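You operate a simulated robot arm through the tools that you are given. There is no shell and no other tool. Be economical: measure what you need, move in short steps, check, and stop when the job is done.

You run a simulated robot arm. Do the job below in one go: nothing can be reset, and whatever is moved stays where it is left.

Task
Leak-test the purple cap on the rig and sort it by its result.
Fine: tighten the collar, pump to about 6 bar, press MEASURE once; a drop over 0.3 bar goes to the MEND tray, else READY; release open before the collar is freed.

Only the result counts: the job must be done as asked and must still hold three seconds after the hand-in. Knocking over, shifting, dropping, spilling or breaking anything else fails it. A push-on lid holds only when it is set on centred and level and pressed home; a screw cap is set on level and turned clockwise until tight.

Robot
A 6-joint arm with a two-finger parallel gripper, fixed in place. Base frame: the origin is at the foot of the arm, x ahead of it, y to its left, z up; the work surface is at about z = 0.8. Lengths are in m, angles in degrees, forces in N, time in s.
With the tool pointing down near the work surface it reaches from about 0.26 to 0.68 m from the base axis. Its first joint turns from -66.0 to 66.0 degrees. Payload 2.9 kg.
The TCP is the grasp point between the finger pads, 0.03 m short of the fingertips. In the tool frame z runs along the fingers and y along their closing line. The gripper opens to 0.11 m. The fingers are 0.02 m wide and 0.01 m thick; the gripper's body (0.048 by 0.112 m) begins 0.055 m behind the TCP.
Orientation is told as [roll, pitch, yaw] about the base's x, y, z axes, in that order, counted from this pose: with the fingers straight down and closing along the base's y, the tool's x points along the base's -x, its y along +y and its z along -z.

Tools
- The arm moves only by the tool jog_arm. Its argument "steps" is a list of rows, each a list of 7 numbers: the shift along the base's x, y, z in units of 50 mm (1.0 is 50 mm), then the turn, a rotation vector about the base's x, y, z in units of 4 degrees (1.0 is 4 degrees), then the closure, from 0 (fully open) to 1 (shut). In form: [[tx, ty, tz, wx, wy, wz, jaw], ...]. A call has 1 to 20 rows; each row shifts and turns the commanded pose from where the row before left it. A call with a number of a shift or a turn outside -1 to 1 is refused whole. A row lasts 0.2 s, in which the tool goes at most 0.05 m and 8.6 degrees; a call with a longer step from one row to the next is refused whole, and so is a gripper value outside its range. A pose out of reach is approached as far as the arm can. The call stops where the force on the tool passes 70 N (or 10 N more than at its start, if that is more) or the arm is blocked; 0.2 s more then pass. Each finger travels about 0.108 m/s and halts on what it meets, pressing with about 38 N; the grip force reading is that of the motor and also rises with nothing between the fingers. The clock runs only during rows and for 0.2 s after the last one: add rows that do not move to give the fingers time. The reply holds the time, the measured pose of the TCP, the force on the tool along the base axes, the opening and the grip force, in the units named above and with some noise, and new pictures: "pictures" is both (left out), scene, wrist or none.
- Cameras (640 x 400 px; columns grow to the right, rows downward): "scene" is fixed at [0.0915, 0.44, 1.391]; the picture's right is [-0.72, -0.69, 0.00], its down [-0.40, 0.42, -0.82] and it looks along [0.56, -0.59, -0.58] (base axes); focal length 311 px, centre (320, 200). "wrist" rides on the gripper at [0.072, 0.017, -0.103] in the tool frame; the picture's right is [-0.23, 0.97, 0.00], its down [-0.76, -0.18, -0.62] and it looks along [-0.61, -0.14, 0.78] (tool axes); focal length 222 px, centre (320, 200). There is no depth. A picture from a camera that has moved, and an enlarged one, comes with that camera's place and axes in the base frame and with its lens. The place of the scene camera against the robot may be out by one fixed shift of up to 0.018 m in any direction.
- close_up(camera, box): a new picture of the part [left, top, right, bottom] of that camera's present view, enlarged. It takes no simulated time.
- hand_in(): hands the job in; it is judged then, once.

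Go step by step. Nothing tells you positions but the pictures and the camera data: compare them with the known pose of the tool, close in by small moves and look again before you grip or let go. The budget is 120 turns and 170 pictures, counting those below and the enlarged ones. Unless the task says otherwise, let go and move clear before handing in, and close with one line.

The tools are called after ">>>" as a command line: name --pt "numbers of a row" for each row, then --argument value for the rest, lists and objects as JSON in quotes. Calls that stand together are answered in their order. jog_arm: Moves the arm, as the interface text tells. Its arguments: {"type":"object","properties":{"steps":{"type":"array","items":{"type":"array","items":{"type":"number"}}},"pictures":{"type":"string","enum":["both","scene","wrist","none"]}},"required":["steps"]} The other tools are called the same way: close_up (camera, box) takes an enlarged picture of a part of a camera's view; hand_in () hands the job in.

At the start:

```text
t: 0.0
tool_pos: [0.4163, -0.0848, 1.1765]
orientation: [0.0, 0.0, 0.0]
force: [0.0, 0.0, -0.1]
opening: 0.1101
finger_force: 0.1
```

scene: 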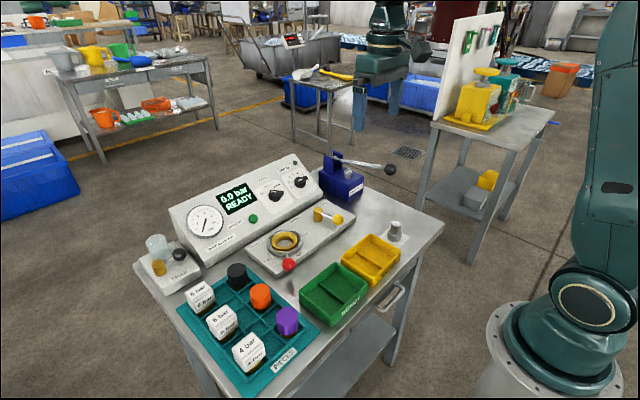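
wrist: 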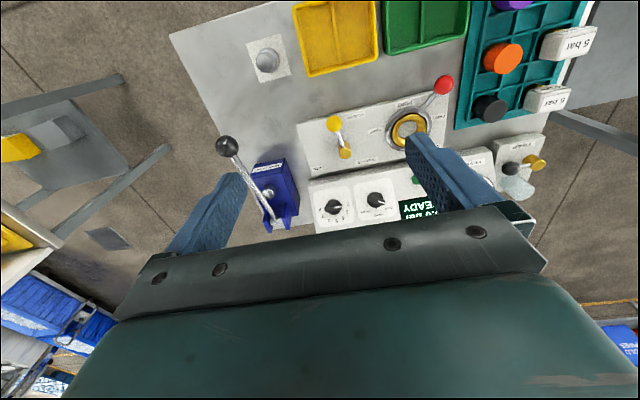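

I see a test rig with a collar (red-knob lever), a yellow-handled valve, a blue pump with a black-knobbed lever, a console, trays and caps. I'll look closer first.

>>> close_up --camera "scene" --box '[160, 140, 400, 290]'

>>> close_up --camera "scene" --box '[170, 220, 430, 382]'

>>> close_up --camera "wrist" --box '[200, 0, 600, 250]'

```text
2.67 times, centred on (280, 215) of scene
camera zoom: at [0.0915, 0.44, 1.391], right [-0.72, -0.69, 0.0], down [-0.4, 0.42, -0.82], along [0.56, -0.59, -0.58], focal length 829 px, centre (427, 160)
```

zoom: 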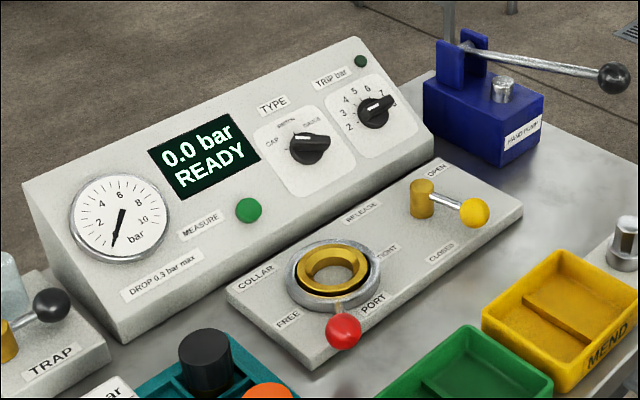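

```text
2.46 times, centred on (300, 301) of scene
camera zoom: at [0.0915, 0.44, 1.391], right [-0.72, -0.69, 0.0], down [-0.4, 0.42, -0.82], along [0.56, -0.59, -0.58], focal length 765 px, centre (369, -49)
```

zoom: 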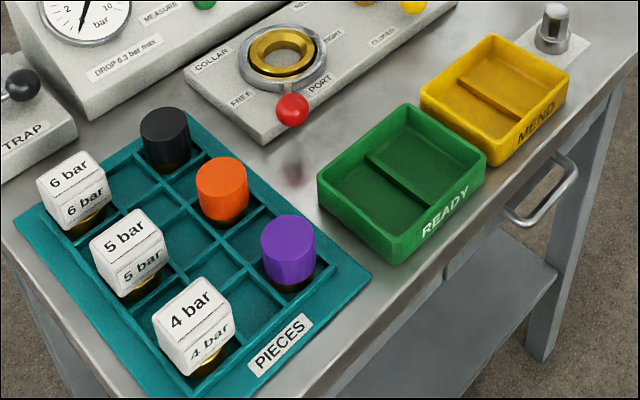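

```text
1.60 times, centred on (400, 125) of wrist
camera zoom: at [0.3454, -0.0686, 1.2792], right [0.23, 0.97, 0.0], down [0.76, -0.18, 0.62], along [0.61, -0.14, -0.78], focal length 355 px, centre (192, 320)
```

zoom: 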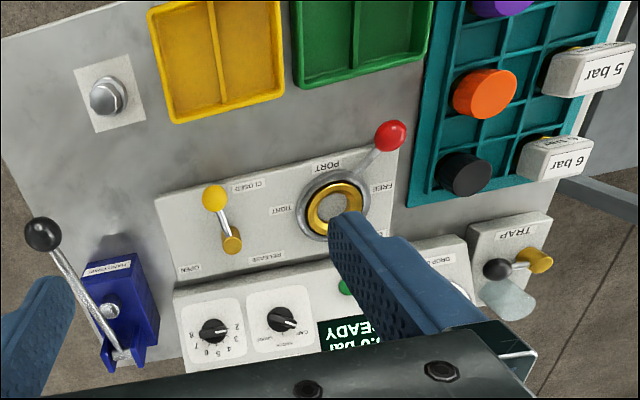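

The rig is laid out: port at roughly (0.55, 0.07), pieces tray to the left. I move the wrist camera over toward the pieces and the rig for better measurement.

>>> jog_arm --pt "-0.12 0.783 -0.42 0 0 0 0" --pt "-0.12 0.783 -0.42 0 0 0 0" --pt "-0.12 0.783 -0.42 0 0 0 0" --pt "-0.12 0.783 -0.42 0 0 0 0" --pt "-0.12 0.783 -0.42 0 0 0 0" --pt "-0.12 0.783 -0.42 0 0 0 0" --pictures "wrist"

>>> close_up --camera "scene" --box '[240, 150, 340, 212]'

>>> close_up --camera "scene" --box '[130, 220, 230, 282]'

```text
t: 1.4
tool_pos: [0.3827, 0.1522, 1.0506]
orientation: [-0.1, 0.1, -0.1]
force: [0.3, 0.1, -0.7]
opening: 0.1098
finger_force: 0.1
camera wrist: at [0.3111, 0.1679, 1.1542], right [0.23, 0.97, 0.0], down [0.76, -0.18, 0.62], along [0.61, -0.14, -0.78], focal length 222 px, centre (320, 200)
```

wrist: 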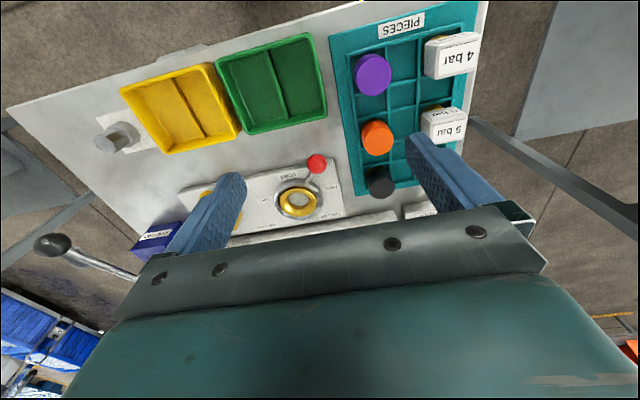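

```text
6.40 times, centred on (290, 181) of scene
camera zoom: at [0.0915, 0.44, 1.391], right [-0.72, -0.69, 0.0], down [-0.4, 0.42, -0.82], along [0.56, -0.59, -0.58], focal length 1990 px, centre (512, 322)
```

zoom: 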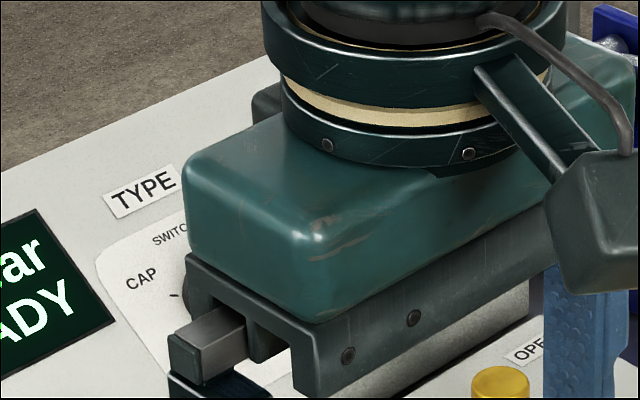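

```text
6.40 times, centred on (180, 251) of scene
camera zoom: at [0.0915, 0.44, 1.391], right [-0.72, -0.69, 0.0], down [-0.4, 0.42, -0.82], along [0.56, -0.59, -0.58], focal length 1990 px, centre (1216, -126)
```

zoom: 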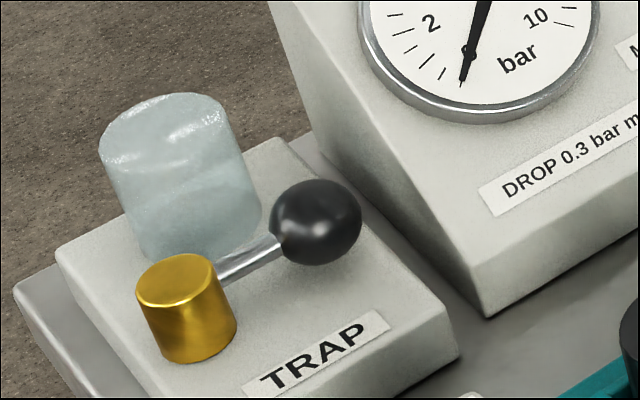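

Purple cap top is at about (0.376, 0.221, 0.845). I back off towards the base so the cap comes to the centre of the wrist view and the dials are clear in the scene view.

>>> jog_arm --pt "-0.5 0.2 -0.5 0 0 0 0" --pt "-0.5 0.2 -0.5 0 0 0 0" --pt "-0.5 0.2 -0.5 0 0 0 0" --pt "-0.1 0.2 -0.5 0 0 0 0" --pictures "both"

>>> close_up --camera "scene" --box '[240, 150, 340, 212]'

>>> close_up --camera "wrist" --box '[240, 0, 480, 150]'

```text
t: 2.4
tool_pos: [0.3008, 0.1904, 0.9504]
orientation: [0.0, 0.0, 0.0]
force: [-0.6, -0.9, 0.3]
opening: 0.11
finger_force: 0.1
camera wrist: at [0.2291, 0.2059, 1.0544], right [0.23, 0.97, 0.0], down [0.76, -0.18, 0.62], along [0.61, -0.14, -0.78], focal length 222 px, centre (320, 200)
```

scene: 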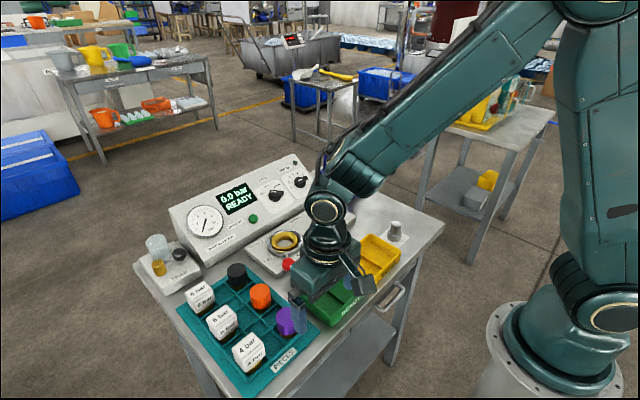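
wrist: 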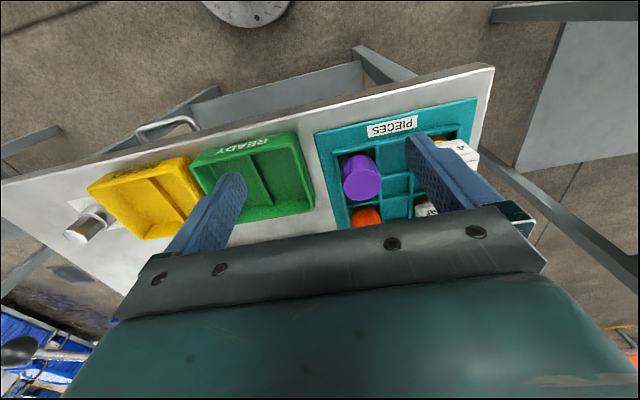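

```text
6.40 times, centred on (290, 181) of scene
camera zoom: at [0.0915, 0.44, 1.391], right [-0.72, -0.69, 0.0], down [-0.4, 0.42, -0.82], along [0.56, -0.59, -0.58], focal length 1990 px, centre (512, 322)
```

zoom: 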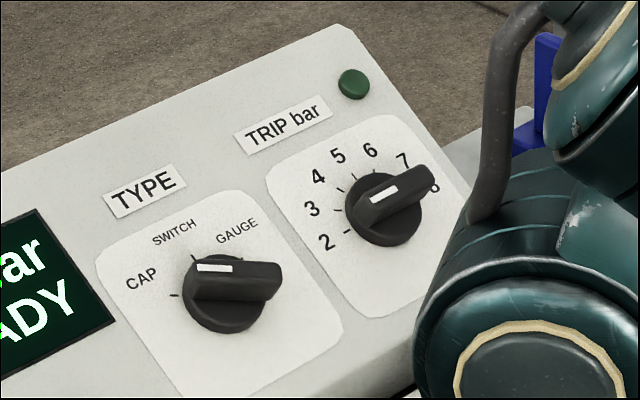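

```text
2.67 times, centred on (360, 75) of wrist
camera zoom: at [0.2291, 0.2059, 1.0544], right [0.23, 0.97, 0.0], down [0.76, -0.18, 0.62], along [0.61, -0.14, -0.78], focal length 592 px, centre (213, 533)
```

zoom: 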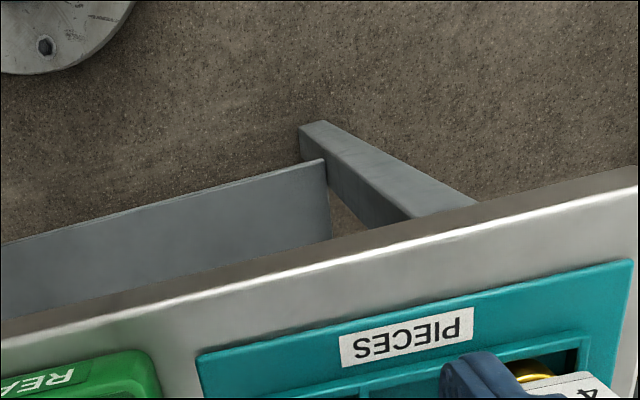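

TYPE already points at CAP. The view fits my estimate of the purple cap; I zoom in to check its height and shape.

>>> close_up --camera "wrist" --box '[300, 110, 460, 210]'

>>> close_up --camera "scene" --box '[220, 270, 340, 345]'

```text
4.00 times, centred on (380, 160) of wrist
camera zoom: at [0.2291, 0.2059, 1.0544], right [0.23, 0.97, 0.0], down [0.76, -0.18, 0.62], along [0.61, -0.14, -0.78], focal length 888 px, centre (80, 360)
```

zoom: 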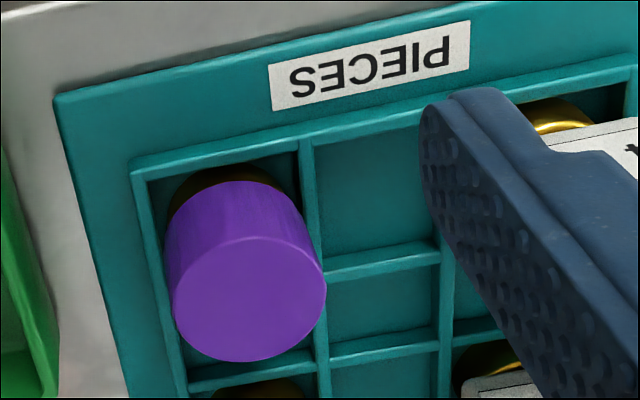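

```text
5.33 times, centred on (280, 308) of scene
camera zoom: at [0.0915, 0.44, 1.391], right [-0.72, -0.69, 0.0], down [-0.4, 0.42, -0.82], along [0.56, -0.59, -0.58], focal length 1658 px, centre (533, -373)
```

zoom: 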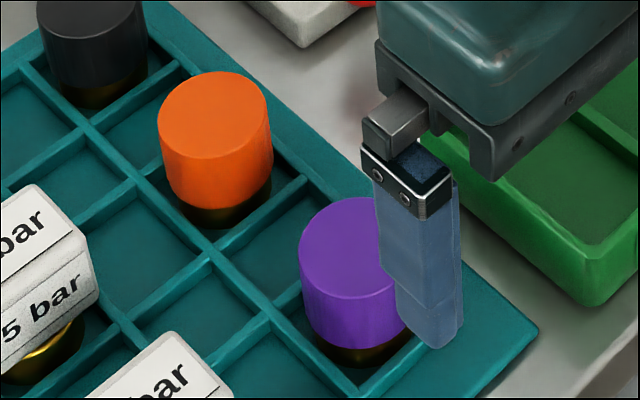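

The purple cap is centred near (0.3735, 0.219), top at about 0.857, 42 mm wide. I move above it with a partly open gripper and look before lowering.

>>> jog_arm --pt "0.484 0.19 0 0 0 0 0.4" --pt "0.485 0.19 0 0 0 0 0.4" --pt "0.485 0.19 -0.4 0 0 0 0.4" --pt "0 0 -0.4 0 0 0 0.4" --pictures "wrist"

>>> close_up --camera "scene" --box '[220, 250, 360, 337]'

```text
t: 3.4
tool_pos: [0.3729, 0.2175, 0.9091]
orientation: [0.1, 0.1, -0.1]
force: [0.2, 0.0, 0.2]
opening: 0.066
finger_force: 0.1
camera wrist: at [0.3014, 0.2347, 1.0136], right [0.23, 0.97, 0.0], down [0.76, -0.18, 0.62], along [0.61, -0.14, -0.78], focal length 222 px, centre (320, 200)
```

wrist: 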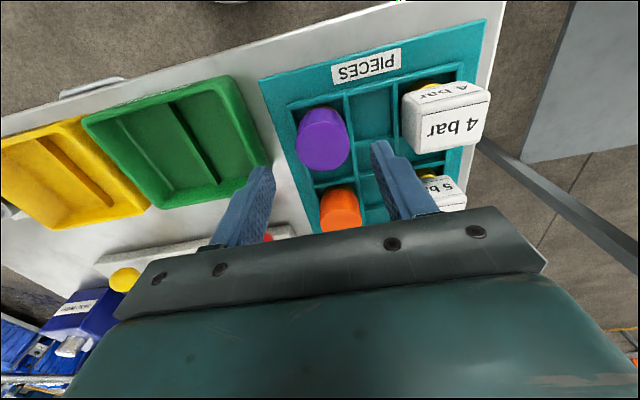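

```text
4.57 times, centred on (290, 294) of scene
camera zoom: at [0.0915, 0.44, 1.391], right [-0.72, -0.69, 0.0], down [-0.4, 0.42, -0.82], along [0.56, -0.59, -0.58], focal length 1421 px, centre (457, -227)
```

zoom: 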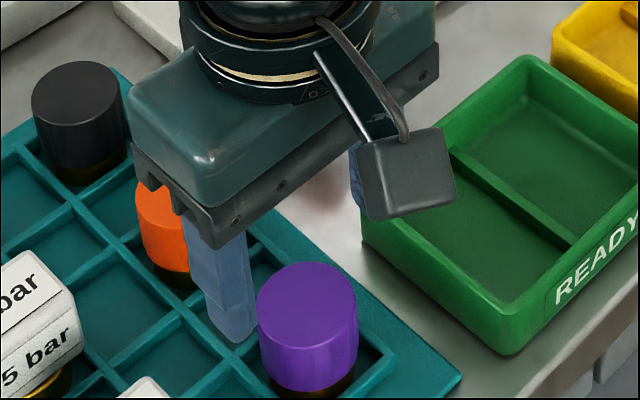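

The projection matches the estimate. I lower to grip height and close.

>>> jog_arm --pt "0.02 0.04 -0.5 0 0 0 0.4" --pt "0 0 -0.48 0 0 0 0.4" --pt "0 0 0 0 0 0 0.4" --pt "0 0 0 0 0 0 0.7" --pt "0 0 0 0 0 0 0.7" --pt "0 0 0 0 0 0 0.7" --pictures "wrist"

>>> close_up --camera "scene" --box '[220, 250, 360, 337]'

```text
t: 4.8
tool_pos: [0.3771, 0.2189, 0.8612]
orientation: [0.1, 0.0, 0.0]
force: [0.8, -0.1, 0.1]
opening: 0.0406
finger_force: 37.9
camera wrist: at [0.3049, 0.2356, 0.9651], right [0.23, 0.97, 0.0], down [0.76, -0.18, 0.62], along [0.61, -0.14, -0.78], focal length 222 px, centre (320, 200)
```

wrist: 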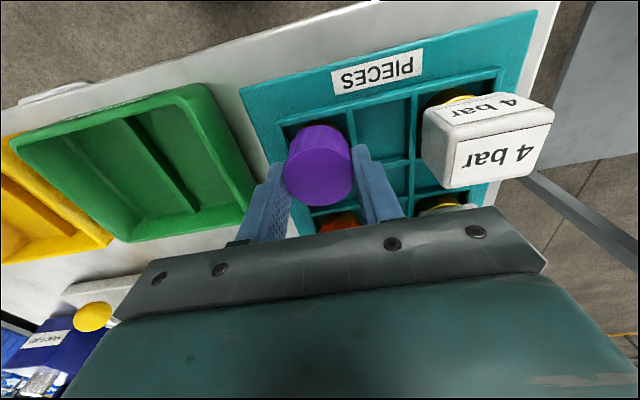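

```text
4.57 times, centred on (290, 294) of scene
camera zoom: at [0.0915, 0.44, 1.391], right [-0.72, -0.69, 0.0], down [-0.4, 0.42, -0.82], along [0.56, -0.59, -0.58], focal length 1421 px, centre (457, -227)
```

zoom: 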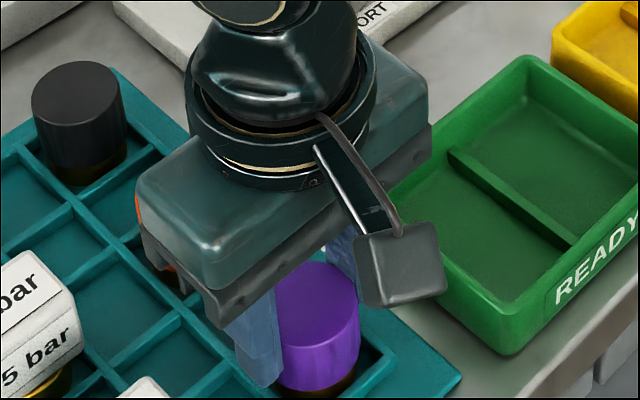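

The cap is held (opening 40.6 mm). I lift straight up and inspect it in the grip.

>>> jog_arm --pt "0 0 0.5 0 0 0 0.75" --pt "0 0 0.8 0 0 0 0.75" --pt "0 0 0.8 0 0 0 0.75" --pictures "scene"

>>> close_up --camera "wrist" --box '[240, 110, 400, 210]'

>>> close_up --camera "scene" --box '[230, 220, 370, 307]'

```text
t: 5.6
tool_pos: [0.3746, 0.2196, 0.9646]
orientation: [0.0, 0.0, 0.0]
force: [0.1, -0.6, -0.4]
opening: 0.0406
finger_force: 38.1
```

scene: 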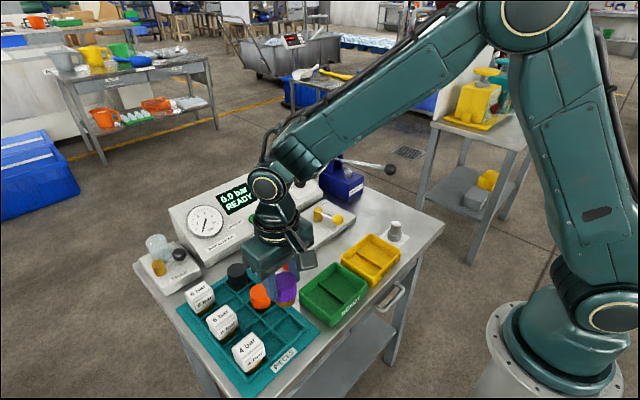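

```text
4.00 times, centred on (320, 160) of wrist
camera zoom: at [0.3032, 0.2363, 1.0686], right [0.23, 0.97, 0.0], down [0.76, -0.18, 0.62], along [0.61, -0.14, -0.78], focal length 888 px, centre (320, 360)
```

zoom: 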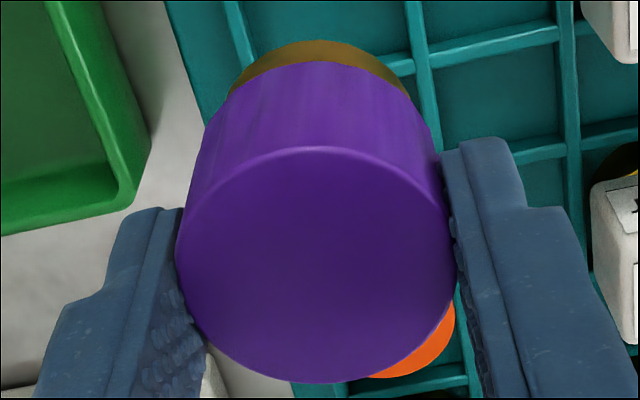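

```text
4.57 times, centred on (300, 264) of scene
camera zoom: at [0.0915, 0.44, 1.391], right [-0.72, -0.69, 0.0], down [-0.4, 0.42, -0.82], along [0.56, -0.59, -0.58], focal length 1421 px, centre (411, -90)
```

zoom: 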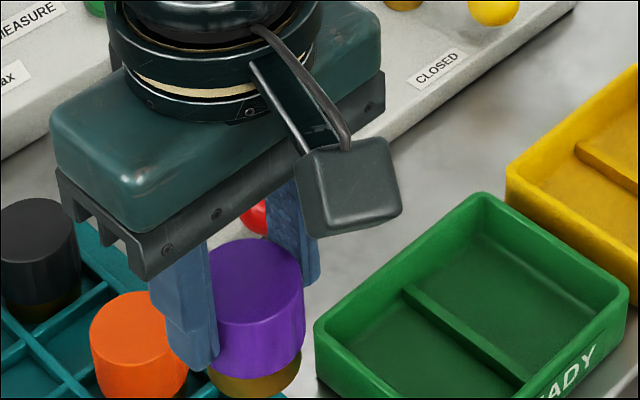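

The cap is held well, its centre about 4 mm behind the TCP in x. I go to a viewpoint beside the rig to refine the port location.

>>> jog_arm --pt "0.416 -0.713 0.1 0 0 0 0.75" --pt "0.416 -0.713 0.1 0 0 0 0.75" --pt "0.416 -0.713 0.1 0 0 0 0.75" --pt "0.416 -0.713 0.1 0 0 0 0.75" --pt "0.416 -0.713 0.1 0 0 0 0.75" --pt "0.416 -0.713 0.1 0 0 0 0.75" --pt "0.416 -0.713 0.1 0 0 0 0.75" --pt "0 0 0 0 0 0 0.75" --pictures "wrist"

>>> close_up --camera "wrist" --box '[290, 50, 530, 200]'

```text
t: 7.4
tool_pos: [0.5185, -0.0313, 0.9989]
orientation: [0.0, 0.0, 0.1]
force: [0.5, -0.3, -1.0]
opening: 0.041
finger_force: 38.4
camera wrist: at [0.4468, -0.0153, 1.1028], right [0.23, 0.97, 0.0], down [0.76, -0.18, 0.62], along [0.61, -0.14, -0.78], focal length 222 px, centre (320, 200)
```

wrist: 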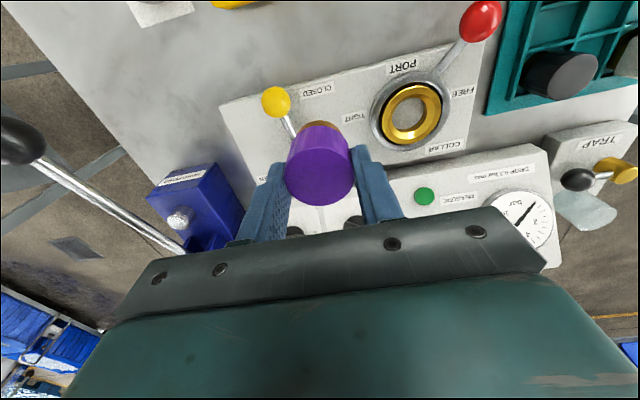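

```text
2.67 times, centred on (410, 125) of wrist
camera zoom: at [0.4468, -0.0153, 1.1028], right [0.23, 0.97, 0.0], down [0.76, -0.18, 0.62], along [0.61, -0.14, -0.78], focal length 592 px, centre (80, 400)
```

zoom: 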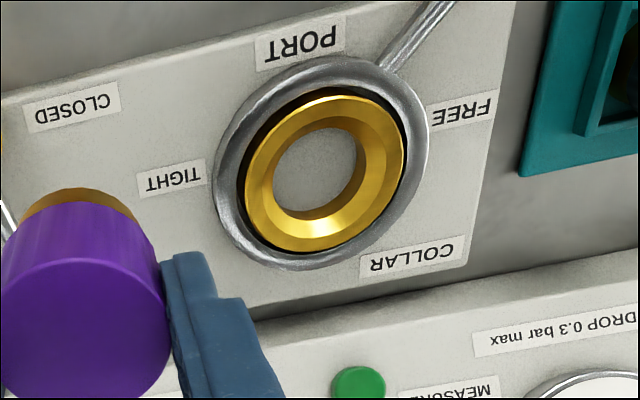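

Port centre refined to (0.5535, 0.070), rim at about 0.84. I position the cap above it and check.

>>> jog_arm --pt "0.26 0.67 0 0 0 0 0.75" --pt "0.26 0.67 0 0 0 0 0.75" --pt "0.26 0.66 -0.4 0 0 0 0.75" --pt "0 0 -0.8 0 0 0 0.75" --pt "0 0 -0.3 0 0 0 0.75" --pt "0 0 0 0 0 0 0.75" --pictures "wrist"

>>> close_up --camera "scene" --box '[230, 180, 370, 267]'

```text
t: 8.8
tool_pos: [0.5594, 0.0698, 0.9234]
orientation: [0.0, 0.1, 0.0]
force: [0.9, -0.1, -0.6]
opening: 0.0405
finger_force: 38.2
camera wrist: at [0.4881, 0.0857, 1.0273], right [0.23, 0.97, 0.0], down [0.76, -0.18, 0.62], along [0.61, -0.14, -0.78], focal length 222 px, centre (320, 200)
```

wrist: 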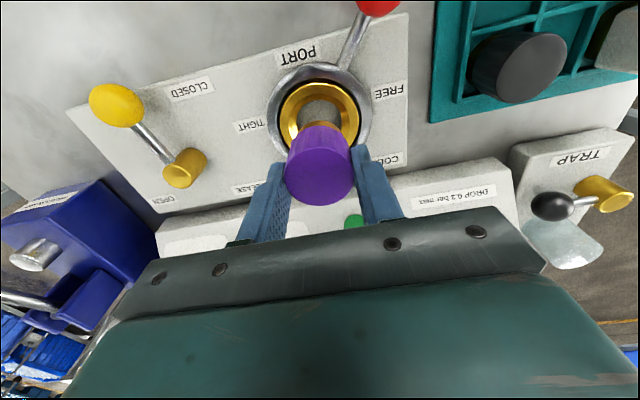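

```text
4.57 times, centred on (300, 224) of scene
camera zoom: at [0.0915, 0.44, 1.391], right [-0.72, -0.69, 0.0], down [-0.4, 0.42, -0.82], along [0.56, -0.59, -0.58], focal length 1421 px, centre (411, 93)
```

zoom: 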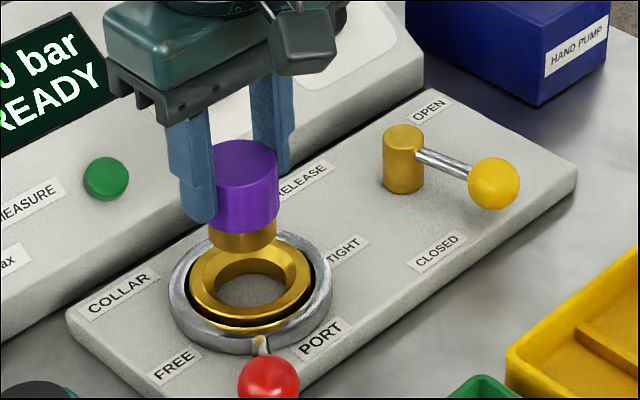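

I zoom to verify alignment in x.

>>> close_up --camera "wrist" --box '[240, 50, 400, 150]'

```text
4.00 times, centred on (320, 100) of wrist
camera zoom: at [0.4881, 0.0857, 1.0273], right [0.23, 0.97, 0.0], down [0.76, -0.18, 0.62], along [0.61, -0.14, -0.78], focal length 888 px, centre (320, 600)
```

zoom: 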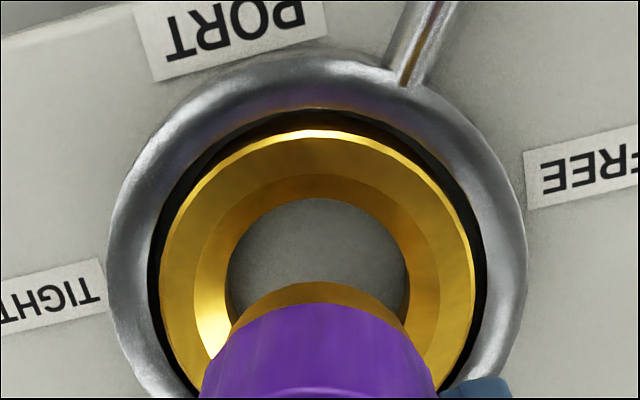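

Alignment is within about 2 mm. I lower in small steps into the seat.

>>> jog_arm --pt "-0.03 0 -0.3 0 0 0 0.75" --pt "0 0 -0.3 0 0 0 0.75" --pt "0 0 -0.1 0 0 0 0.75" --pt "0 0 -0.1 0 0 0 0.75" --pictures "wrist"

>>> close_up --camera "scene" --box '[230, 180, 370, 267]'

```text
t: 9.8
tool_pos: [0.558, 0.0701, 0.8865]
orientation: [0.1, 0.0, 0.0]
force: [-1.7, -2.1, 1.7]
opening: 0.0406
finger_force: 38.3
camera wrist: at [0.4863, 0.087, 0.9901], right [0.23, 0.97, 0.0], down [0.76, -0.18, 0.62], along [0.61, -0.14, -0.78], focal length 222 px, centre (320, 200)
```

wrist: 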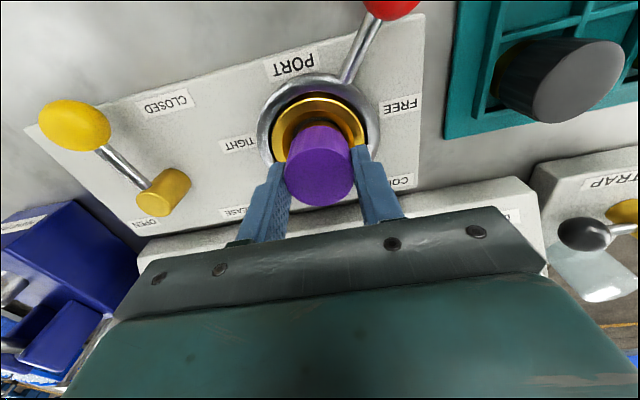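

```text
4.57 times, centred on (300, 224) of scene
camera zoom: at [0.0911, 0.4399, 1.3911], right [-0.72, -0.69, 0.0], down [-0.4, 0.42, -0.82], along [0.56, -0.59, -0.58], focal length 1421 px, centre (411, 93)
```

zoom: 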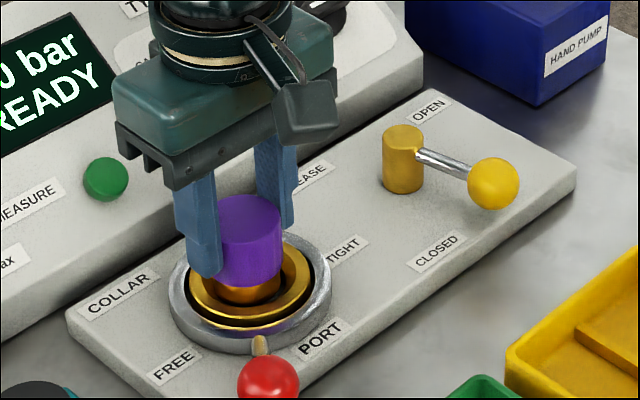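

The plug is entering the bore. I lower further.

>>> jog_arm --pt "0 0 -0.1 0 0 0 0.75" --pt "0 0 -0.1 0 0 0 0.75" --pictures "none"

>>> close_up --camera "scene" --box '[230, 180, 370, 267]'

```text
t: 10.4
tool_pos: [0.5574, 0.0706, 0.8756]
orientation: [0.0, 0.0, 0.0]
force: [-3.5, 0.2, 5.9]
opening: 0.0406
finger_force: 37.8
```

```text
4.57 times, centred on (300, 224) of scene
camera zoom: at [0.0913, 0.4399, 1.3911], right [-0.72, -0.69, 0.0], down [-0.4, 0.42, -0.82], along [0.56, -0.59, -0.58], focal length 1421 px, centre (411, 93)
```

zoom: 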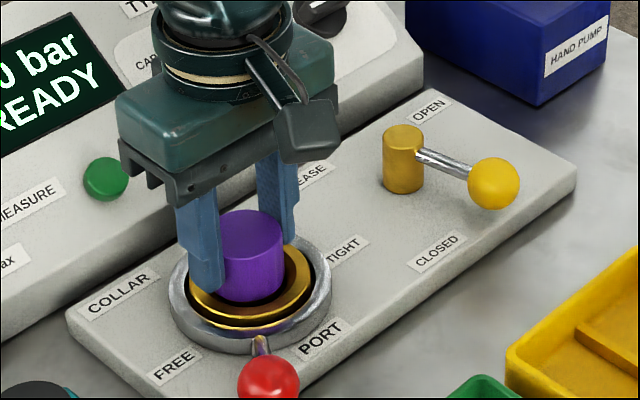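

Light contact, pushing the tool back in x; I nudge 1 mm back and lower a bit more.

>>> jog_arm --pt "-0.02 0 -0.06 0 0 0 0.75" --pt "0 0 -0.06 0 0 0 0.75" --pictures "none"

>>> close_up --camera "scene" --box '[230, 180, 370, 267]'

```text
t: 11.0
tool_pos: [0.5585, 0.07, 0.8727]
orientation: [0.0, -0.5, -0.1]
force: [-7.5, -3.9, 37.6]
opening: 0.0404
finger_force: 38.0
```

```text
4.57 times, centred on (300, 224) of scene
camera zoom: at [0.0907, 0.4398, 1.3912], right [-0.72, -0.69, 0.0], down [-0.4, 0.42, -0.82], along [0.56, -0.59, -0.58], focal length 1421 px, centre (411, 93)
```

zoom: 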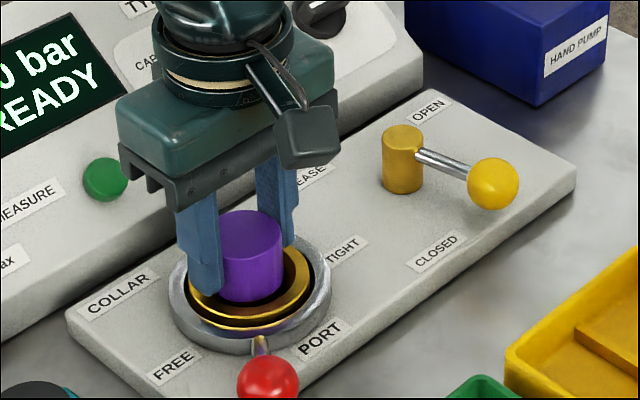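

It is bottomed (38 N): either the cap is seated or the fingertips are on the rim. I release gently, rise and look.

>>> jog_arm --pt "0 0 0.06 0 0 0 0.75" --pt "0 0 0 0 0 0 0.55" --pt "0 0 0 0 0 0 0.45" --pt "0 0 0 0 0 0 0.45" --pt "0 0 0.4 0 0 0 0.45" --pt "0 0 0.8 0 0 0 0.45" --pt "0 0 0.8 0 0 0 0.45" --pictures "wrist"

>>> close_up --camera "scene" --box '[230, 180, 370, 267]'

>>> close_up --camera "wrist" --box '[240, 50, 400, 150]'

```text
t: 12.6
tool_pos: [0.5585, 0.0741, 0.9749]
orientation: [0.1, 0.1, 0.0]
force: [-0.2, 0.0, -0.4]
opening: 0.0605
finger_force: 0.0
camera wrist: at [0.486, 0.0898, 1.0788], right [0.23, 0.97, 0.0], down [0.76, -0.18, 0.62], along [0.61, -0.14, -0.78], focal length 222 px, centre (320, 200)
```

wrist: 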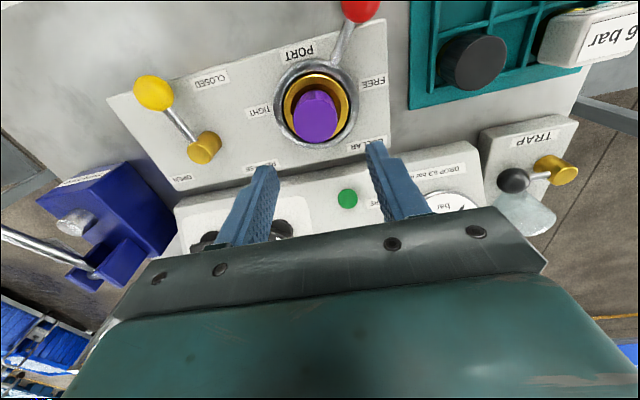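

```text
4.57 times, centred on (300, 224) of scene
camera zoom: at [0.0915, 0.44, 1.391], right [-0.72, -0.69, 0.0], down [-0.4, 0.42, -0.82], along [0.56, -0.59, -0.58], focal length 1421 px, centre (411, 93)
```

zoom: 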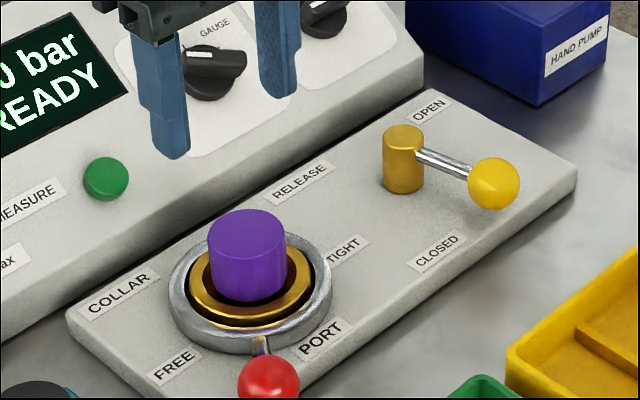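

```text
4.00 times, centred on (320, 100) of wrist
camera zoom: at [0.486, 0.0898, 1.0788], right [0.23, 0.97, 0.0], down [0.76, -0.18, 0.62], along [0.61, -0.14, -0.78], focal length 888 px, centre (320, 600)
```

zoom: 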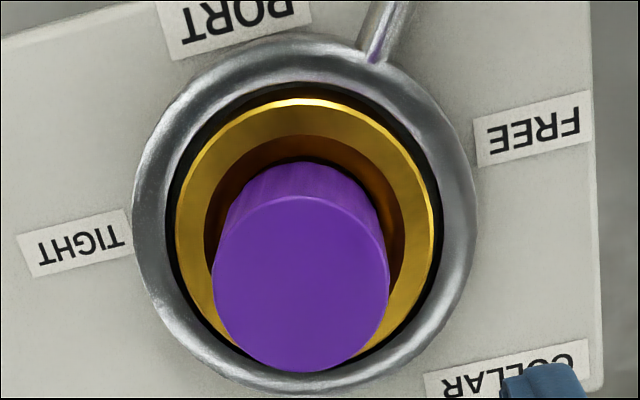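

The cap sits in the seat. I give it a gentle press from above with closed fingers to make sure it is home.

>>> jog_arm --pt "-0.06 -0.04 0 0 0 0 1" --pt "0 0 0 0 0 0 1" --pt "0 0 -0.7 0 0 0 1" --pt "0 0 -0.5 0 0 0 1" --pt "0 0 -0.2 0 0 0 1" --pt "0 0 -0.1 0 0 0 1" --pictures "none"

>>> close_up --camera "scene" --box '[230, 180, 370, 267]'

```text
t: 14.0
tool_pos: [0.5528, 0.0688, 0.8993]
orientation: [0.1, 0.0, 0.0]
force: [-0.2, -0.7, 0.1]
opening: 0.0001
finger_force: 37.6
```

```text
4.57 times, centred on (300, 224) of scene
camera zoom: at [0.0915, 0.44, 1.391], right [-0.72, -0.69, 0.0], down [-0.4, 0.42, -0.82], along [0.56, -0.59, -0.58], focal length 1421 px, centre (411, 93)
```

zoom: 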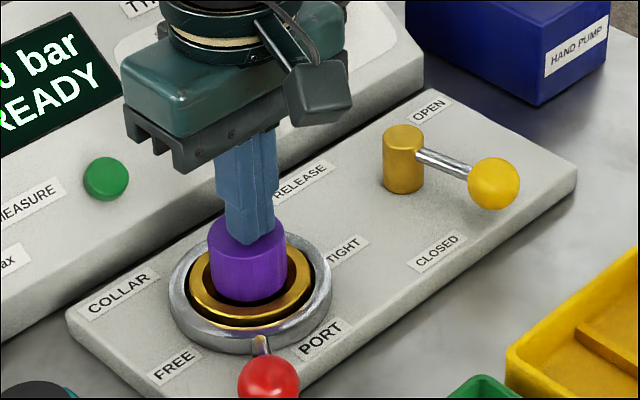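

>>> jog_arm --pt "0 0 -0.06 0 0 0 1" --pt "0 0 -0.06 0 0 0 1" --pictures "none"

```text
t: 14.6
tool_pos: [0.5526, 0.0688, 0.8989]
orientation: [0.1, -0.4, 0.1]
force: [-20.7, -0.6, 49.0]
opening: 0.0
finger_force: 37.6
```

The cap is home (top about 0.869). Next I rise, open a bit and go over the red collar knob near (0.480, 0.124, 0.85).

>>> jog_arm --pt "0 0 0.6 0 0 0 1" --pt "0 0 0.9 0 0 0 0.5" --pt "-0.75 0.55 0 0 0 0 0.5" --pt "-0.75 0.55 0 0 0 0 0.5" --pt "0 0 -0.6 0 0 0 0.5" --pt "0 0 0 0 0 0 0.5" --pictures "wrist"

>>> close_up --camera "scene" --box '[230, 210, 370, 297]'

```text
t: 16.0
tool_pos: [0.4766, 0.1207, 0.9362]
orientation: [0.0, 0.0, 0.0]
force: [-0.1, -0.4, -0.3]
opening: 0.055
finger_force: 0.1
camera wrist: at [0.4052, 0.1366, 1.0406], right [0.23, 0.97, 0.0], down [0.76, -0.18, 0.62], along [0.61, -0.14, -0.78], focal length 222 px, centre (320, 200)
```

wrist: 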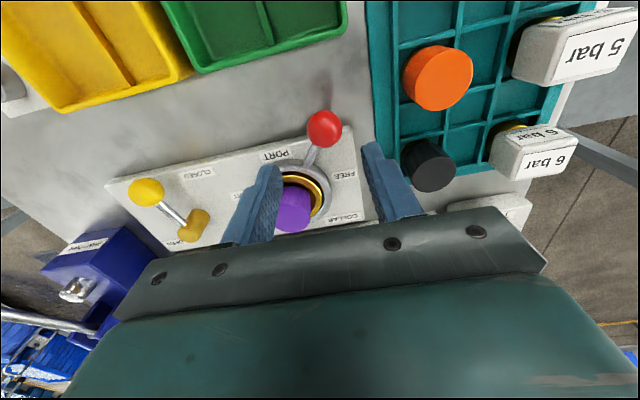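

```text
4.57 times, centred on (300, 254) of scene
camera zoom: at [0.0915, 0.44, 1.391], right [-0.72, -0.69, 0.0], down [-0.4, 0.42, -0.82], along [0.56, -0.59, -0.58], focal length 1421 px, centre (411, -45)
```

zoom: 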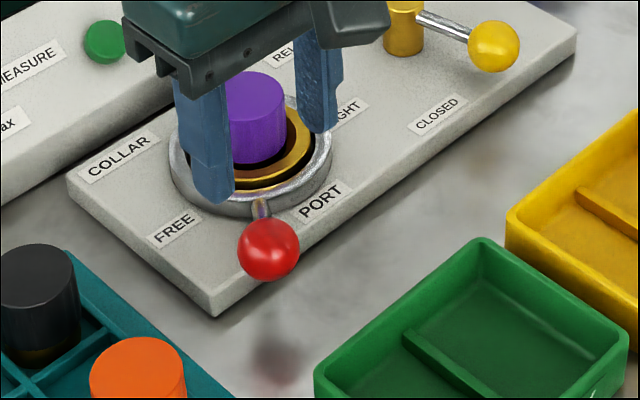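

Knob measured at (0.478, 0.125). I lower around it and close on it.

>>> jog_arm --pt "0.05 0.08 -0.6 0 0 0 0.5" --pt "0 0 -0.6 0 0 0 0.5" --pt "0 0 -0.24 0 0 0 0.5" --pt "0 0 0 0 0 0 0.85" --pt "0 0 0 0 0 0 0.85" --pictures "none"

>>> close_up --camera "wrist" --box '[200, 60, 440, 210]'

```text
t: 17.2
tool_pos: [0.4821, 0.1259, 0.8637]
orientation: [0.0, 0.0, -0.4]
force: [-1.1, -20.7, 3.0]
opening: 0.0312
finger_force: 44.8
```

```text
2.67 times, centred on (320, 135) of wrist
camera zoom: at [0.4102, 0.1418, 0.9678], right [0.23, 0.97, 0.0], down [0.76, -0.18, 0.62], along [0.61, -0.15, -0.78], focal length 592 px, centre (320, 373)
```

zoom: 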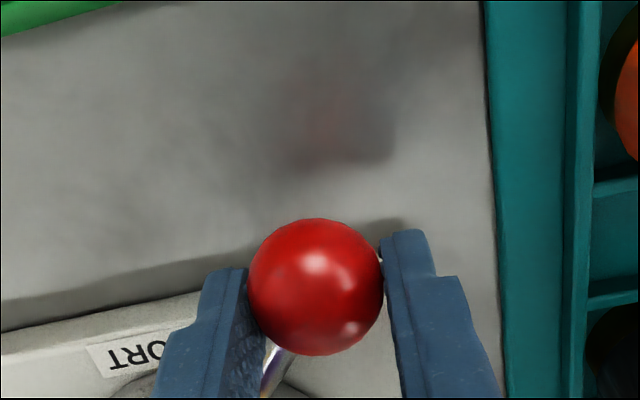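

The knob is gripped. I swing it counter-clockwise (towards TIGHT) along its arc about the port, yawing along.

>>> jog_arm --pt "-0.138 -0.214 0 0 0 1 0.85" --pt "-0.108 -0.23 0 0 0 1 0.85" --pt "-0.076 -0.244 0 0 0 1 0.85" --pt "-0.04 -0.252 0 0 0 1 0.85" --pt "-0.004 -0.256 0 0 0 1 0.85" --pictures "none"

>>> close_up --camera "scene" --box '[200, 180, 380, 292]'

```text
t: 18.4
tool_pos: [0.4605, 0.0688, 0.8653]
orientation: [0.3, 0.3, 20.4]
force: [-6.1, 7.2, -6.2]
opening: 0.0311
finger_force: 45.1
```

```text
3.56 times, centred on (290, 236) of scene
camera zoom: at [0.0914, 0.4402, 1.391], right [-0.72, -0.69, 0.0], down [-0.4, 0.42, -0.82], along [0.56, -0.59, -0.58], focal length 1105 px, centre (427, 72)
```

zoom: 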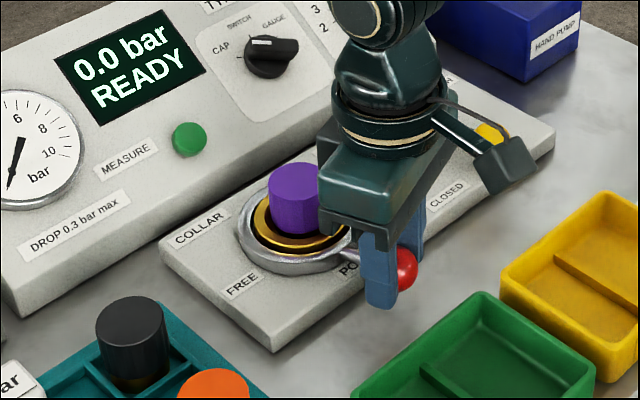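

It turns freely. I continue the swing.

>>> jog_arm --pt "0.032 -0.252 0 0 0 1 0.85" --pt "0.066 -0.248 0 0 0 1 0.85" --pt "0.1 -0.234 0 0 0 1 0.85" --pictures "none"

>>> close_up --camera "scene" --box '[200, 180, 380, 292]'

```text
t: 19.2
tool_pos: [0.4713, 0.0296, 0.8652]
orientation: [0.0, 0.2, 31.9]
force: [-15.1, -2.1, -1.9]
opening: 0.0312
finger_force: 44.9
```

```text
3.56 times, centred on (290, 236) of scene
camera zoom: at [0.0912, 0.4399, 1.3911], right [-0.72, -0.69, 0.0], down [-0.4, 0.42, -0.82], along [0.56, -0.59, -0.58], focal length 1105 px, centre (427, 72)
```

zoom: 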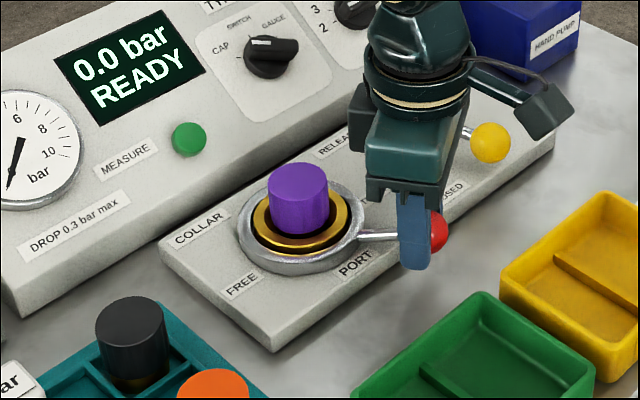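

Still free. I continue with smaller inward component.

>>> jog_arm --pt "0.11 -0.23 0 0 0 1 0.85" --pt "0.14 -0.21 0 0 0 1 0.85" --pt "0.17 -0.19 0 0 0 1 0.85" --pictures "none"

>>> close_up --camera "scene" --box '[200, 180, 380, 292]'

```text
t: 19.9
tool_pos: [0.4817, 0.019, 0.8641]
orientation: [1.9, 0.2, 43.5]
force: [-11.4, 12.0, 12.2]
opening: 0.0309
finger_force: 45.2
stopped in row 3: the force on the tool passed its limit (the readings are from after the stop); the commanded pose is now the measured one
```

```text
3.56 times, centred on (290, 236) of scene
camera zoom: at [0.0911, 0.4402, 1.391], right [-0.72, -0.69, 0.0], down [-0.4, 0.42, -0.82], along [0.56, -0.59, -0.58], focal length 1105 px, centre (427, 72)
```

zoom: 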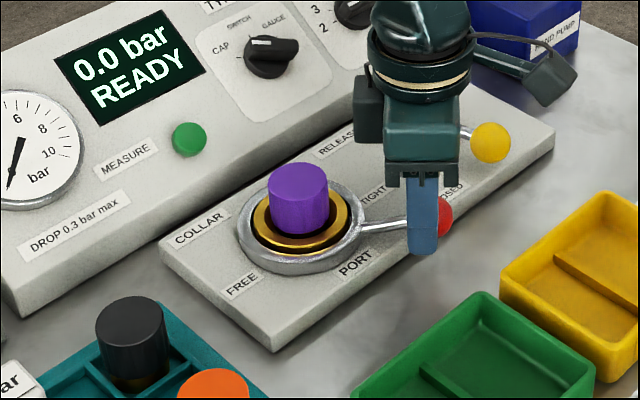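

It hit resistance at about 215°, symmetric to the start, likely the TIGHT stop. I push once more tangentially to confirm.

>>> jog_arm --pt "0.07 -0.1 0 0 0 0 0.85" --pt "0.05 -0.07 0 0 0 0 0.85" --pictures "none"

>>> close_up --camera "wrist" --box '[200, 60, 440, 210]'

```text
t: 20.6
tool_pos: [0.4828, 0.019, 0.8636]
orientation: [3.3, 0.4, 44.6]
force: [-11.0, 9.2, 12.7]
opening: 0.031
finger_force: 45.1
stopped in row 2: the force on the tool passed its limit (the readings are from after the stop); the commanded pose is now the measured one
```

```text
2.67 times, centred on (320, 135) of wrist
camera zoom: at [0.4245, -0.0242, 0.9688], right [-0.52, 0.85, 0.05], down [0.69, 0.39, 0.61], along [0.5, 0.35, -0.79], focal length 592 px, centre (320, 373)
```

zoom: 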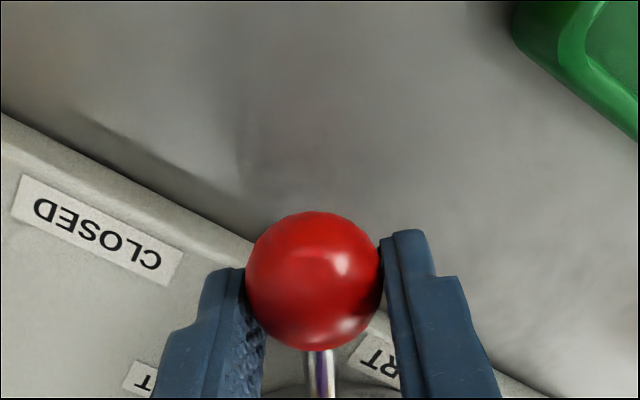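

The collar is at its TIGHT stop. I open, rise, restore orientation and go above the pump knob (about (0.460, -0.245, 0.955)).

>>> jog_arm --pt "0 0 0 0 0 0 0.5" --pt "0 0 0 0 0 0 0.5" --pt "0 0 0.8 0 0 0 0.5" --pt "0 0 0.8 -0.5 -0.65 0 0.5" --pt "-0.04 -0.44 0.16 0 0 -0.93 0.5" --pt "-0.04 -0.44 0.16 0 0 -0.93 0.5" --pt "-0.04 -0.44 0.16 0 0 -0.93 0.5" --pt "-0.04 -0.44 0.16 0 0 -0.93 0.5" --pt "-0.04 -0.44 0.16 0 0 -0.93 0.5" --pt "-0.04 -0.44 0.16 0 0 -0.93 0.5" --pt "-0.04 -0.44 0.16 0 0 -0.93 0.5" --pt "-0.04 -0.44 0.16 0 0 -0.93 0.5" --pt "-0.04 -0.44 0.16 0 0 -0.93 0.5" --pt "-0.04 -0.44 0.16 0 0 -0.93 0.5" --pt "-0.04 -0.44 0.16 0 0 -0.93 0.5" --pt "-0.04 -0.44 0.16 0 0 -0.93 0.5" --pt "0 0 0 0 0 0 0.5" --pictures "both"

>>> close_up --camera "scene" --box '[170, 150, 370, 275]'

```text
t: 24.2
tool_pos: [0.4616, -0.2479, 1.0383]
orientation: [-0.2, 0.0, -0.3]
force: [-1.0, -0.9, -0.1]
opening: 0.055
finger_force: 0.0
camera wrist: at [0.3894, -0.2304, 1.1414], right [0.23, 0.97, 0.0], down [0.76, -0.18, 0.62], along [0.61, -0.15, -0.78], focal length 222 px, centre (320, 200)
```

scene: 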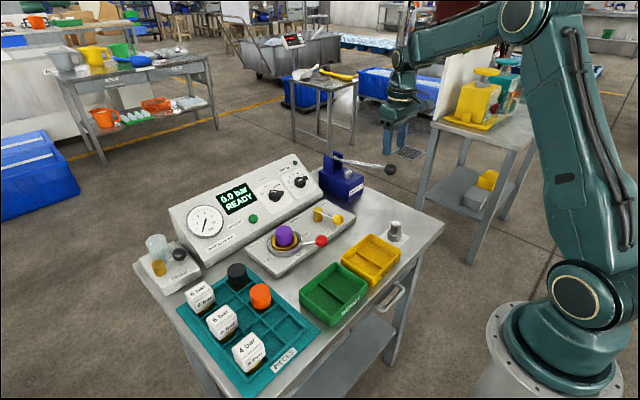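
wrist: 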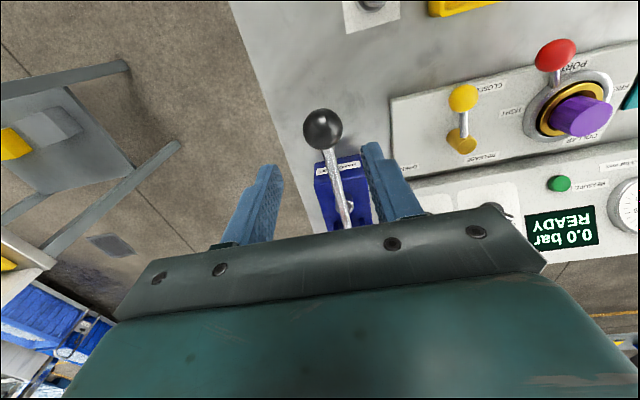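

```text
3.20 times, centred on (270, 212) of scene
camera zoom: at [0.0915, 0.4399, 1.391], right [-0.72, -0.69, 0.0], down [-0.4, 0.42, -0.82], along [0.56, -0.59, -0.58], focal length 995 px, centre (480, 160)
```

zoom: 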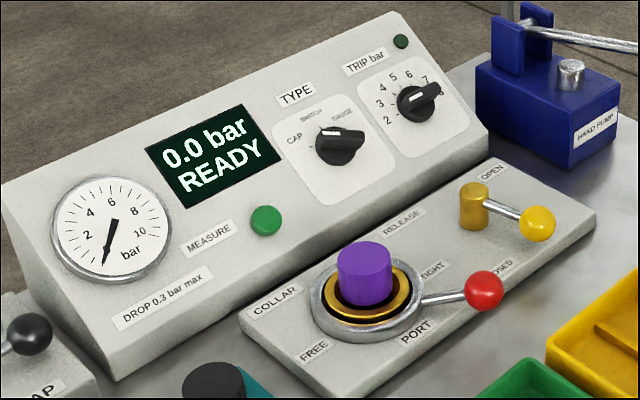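

Pump knob is right below at (0.461, -0.246, 0.955). I lower and grip it.

>>> jog_arm --pt "0 0.03 -0.7 0 0 0 0.5" --pt "0 0 -0.7 0 0 0 0.5" --pt "0 0 0 0 0 0 0.5" --pt "0 0 0 0 0 0 0.85" --pt "0 0 0 0 0 0 0.85" --pictures "scene"

>>> close_up --camera "wrist" --box '[200, 60, 440, 210]'

```text
t: 25.4
tool_pos: [0.4625, -0.2444, 0.9701]
orientation: [-0.3, -0.1, -0.4]
force: [1.4, -13.0, -6.8]
opening: 0.0342
finger_force: 45.0
```

scene: 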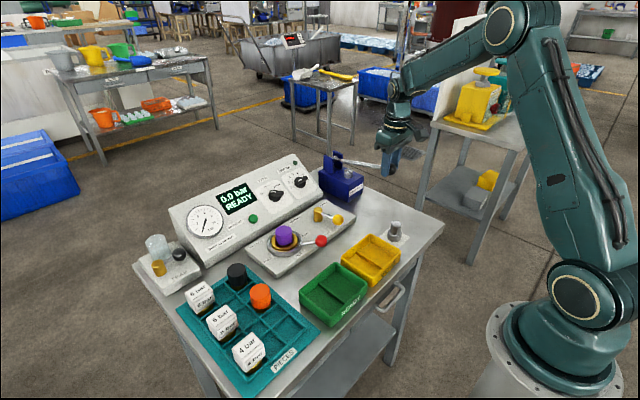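

```text
2.67 times, centred on (320, 135) of wrist
camera zoom: at [0.3892, -0.2275, 1.0743], right [0.23, 0.97, -0.01], down [0.76, -0.18, 0.63], along [0.61, -0.15, -0.78], focal length 592 px, centre (320, 373)
```

zoom: 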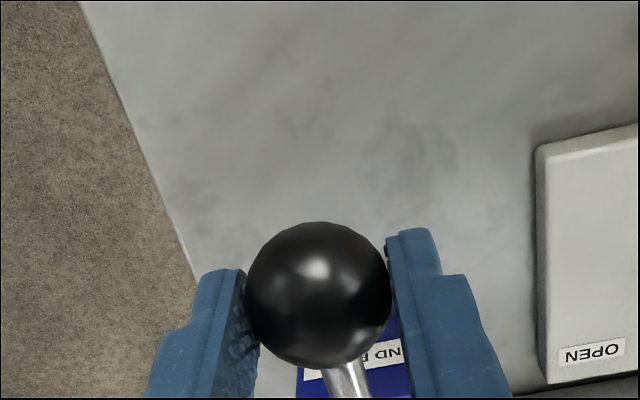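

I do a first downward stroke of 50 mm and check force and gauge.

>>> jog_arm --pt "0 0 -0.25 0 0 0 0.85" --pt "0 0 -0.25 0 0 0 0.85" --pt "0 0 -0.25 0 0 0 0.85" --pt "0 0 -0.25 0 0 0 0.85" --pictures "none"

>>> close_up --camera "scene" --box '[180, 110, 430, 266]'

```text
t: 26.4
tool_pos: [0.4591, -0.2453, 0.9189]
orientation: [-0.3, -0.1, -0.4]
force: [-14.8, -15.0, 9.8]
opening: 0.0342
finger_force: 45.1
```

```text
2.56 times, centred on (305, 188) of scene
camera zoom: at [0.091, 0.4396, 1.3912], right [-0.72, -0.69, 0.0], down [-0.4, 0.42, -0.82], along [0.56, -0.59, -0.58], focal length 796 px, centre (358, 231)
```

zoom: 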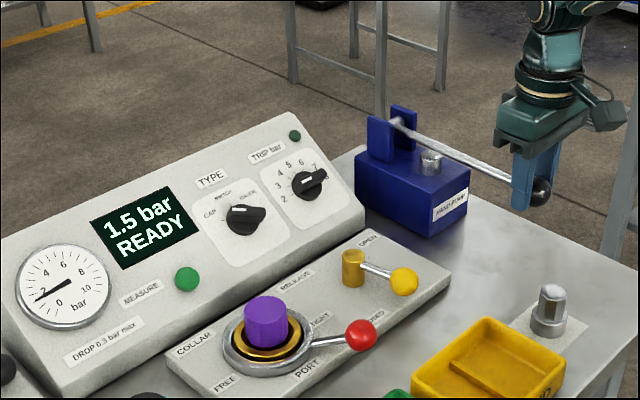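

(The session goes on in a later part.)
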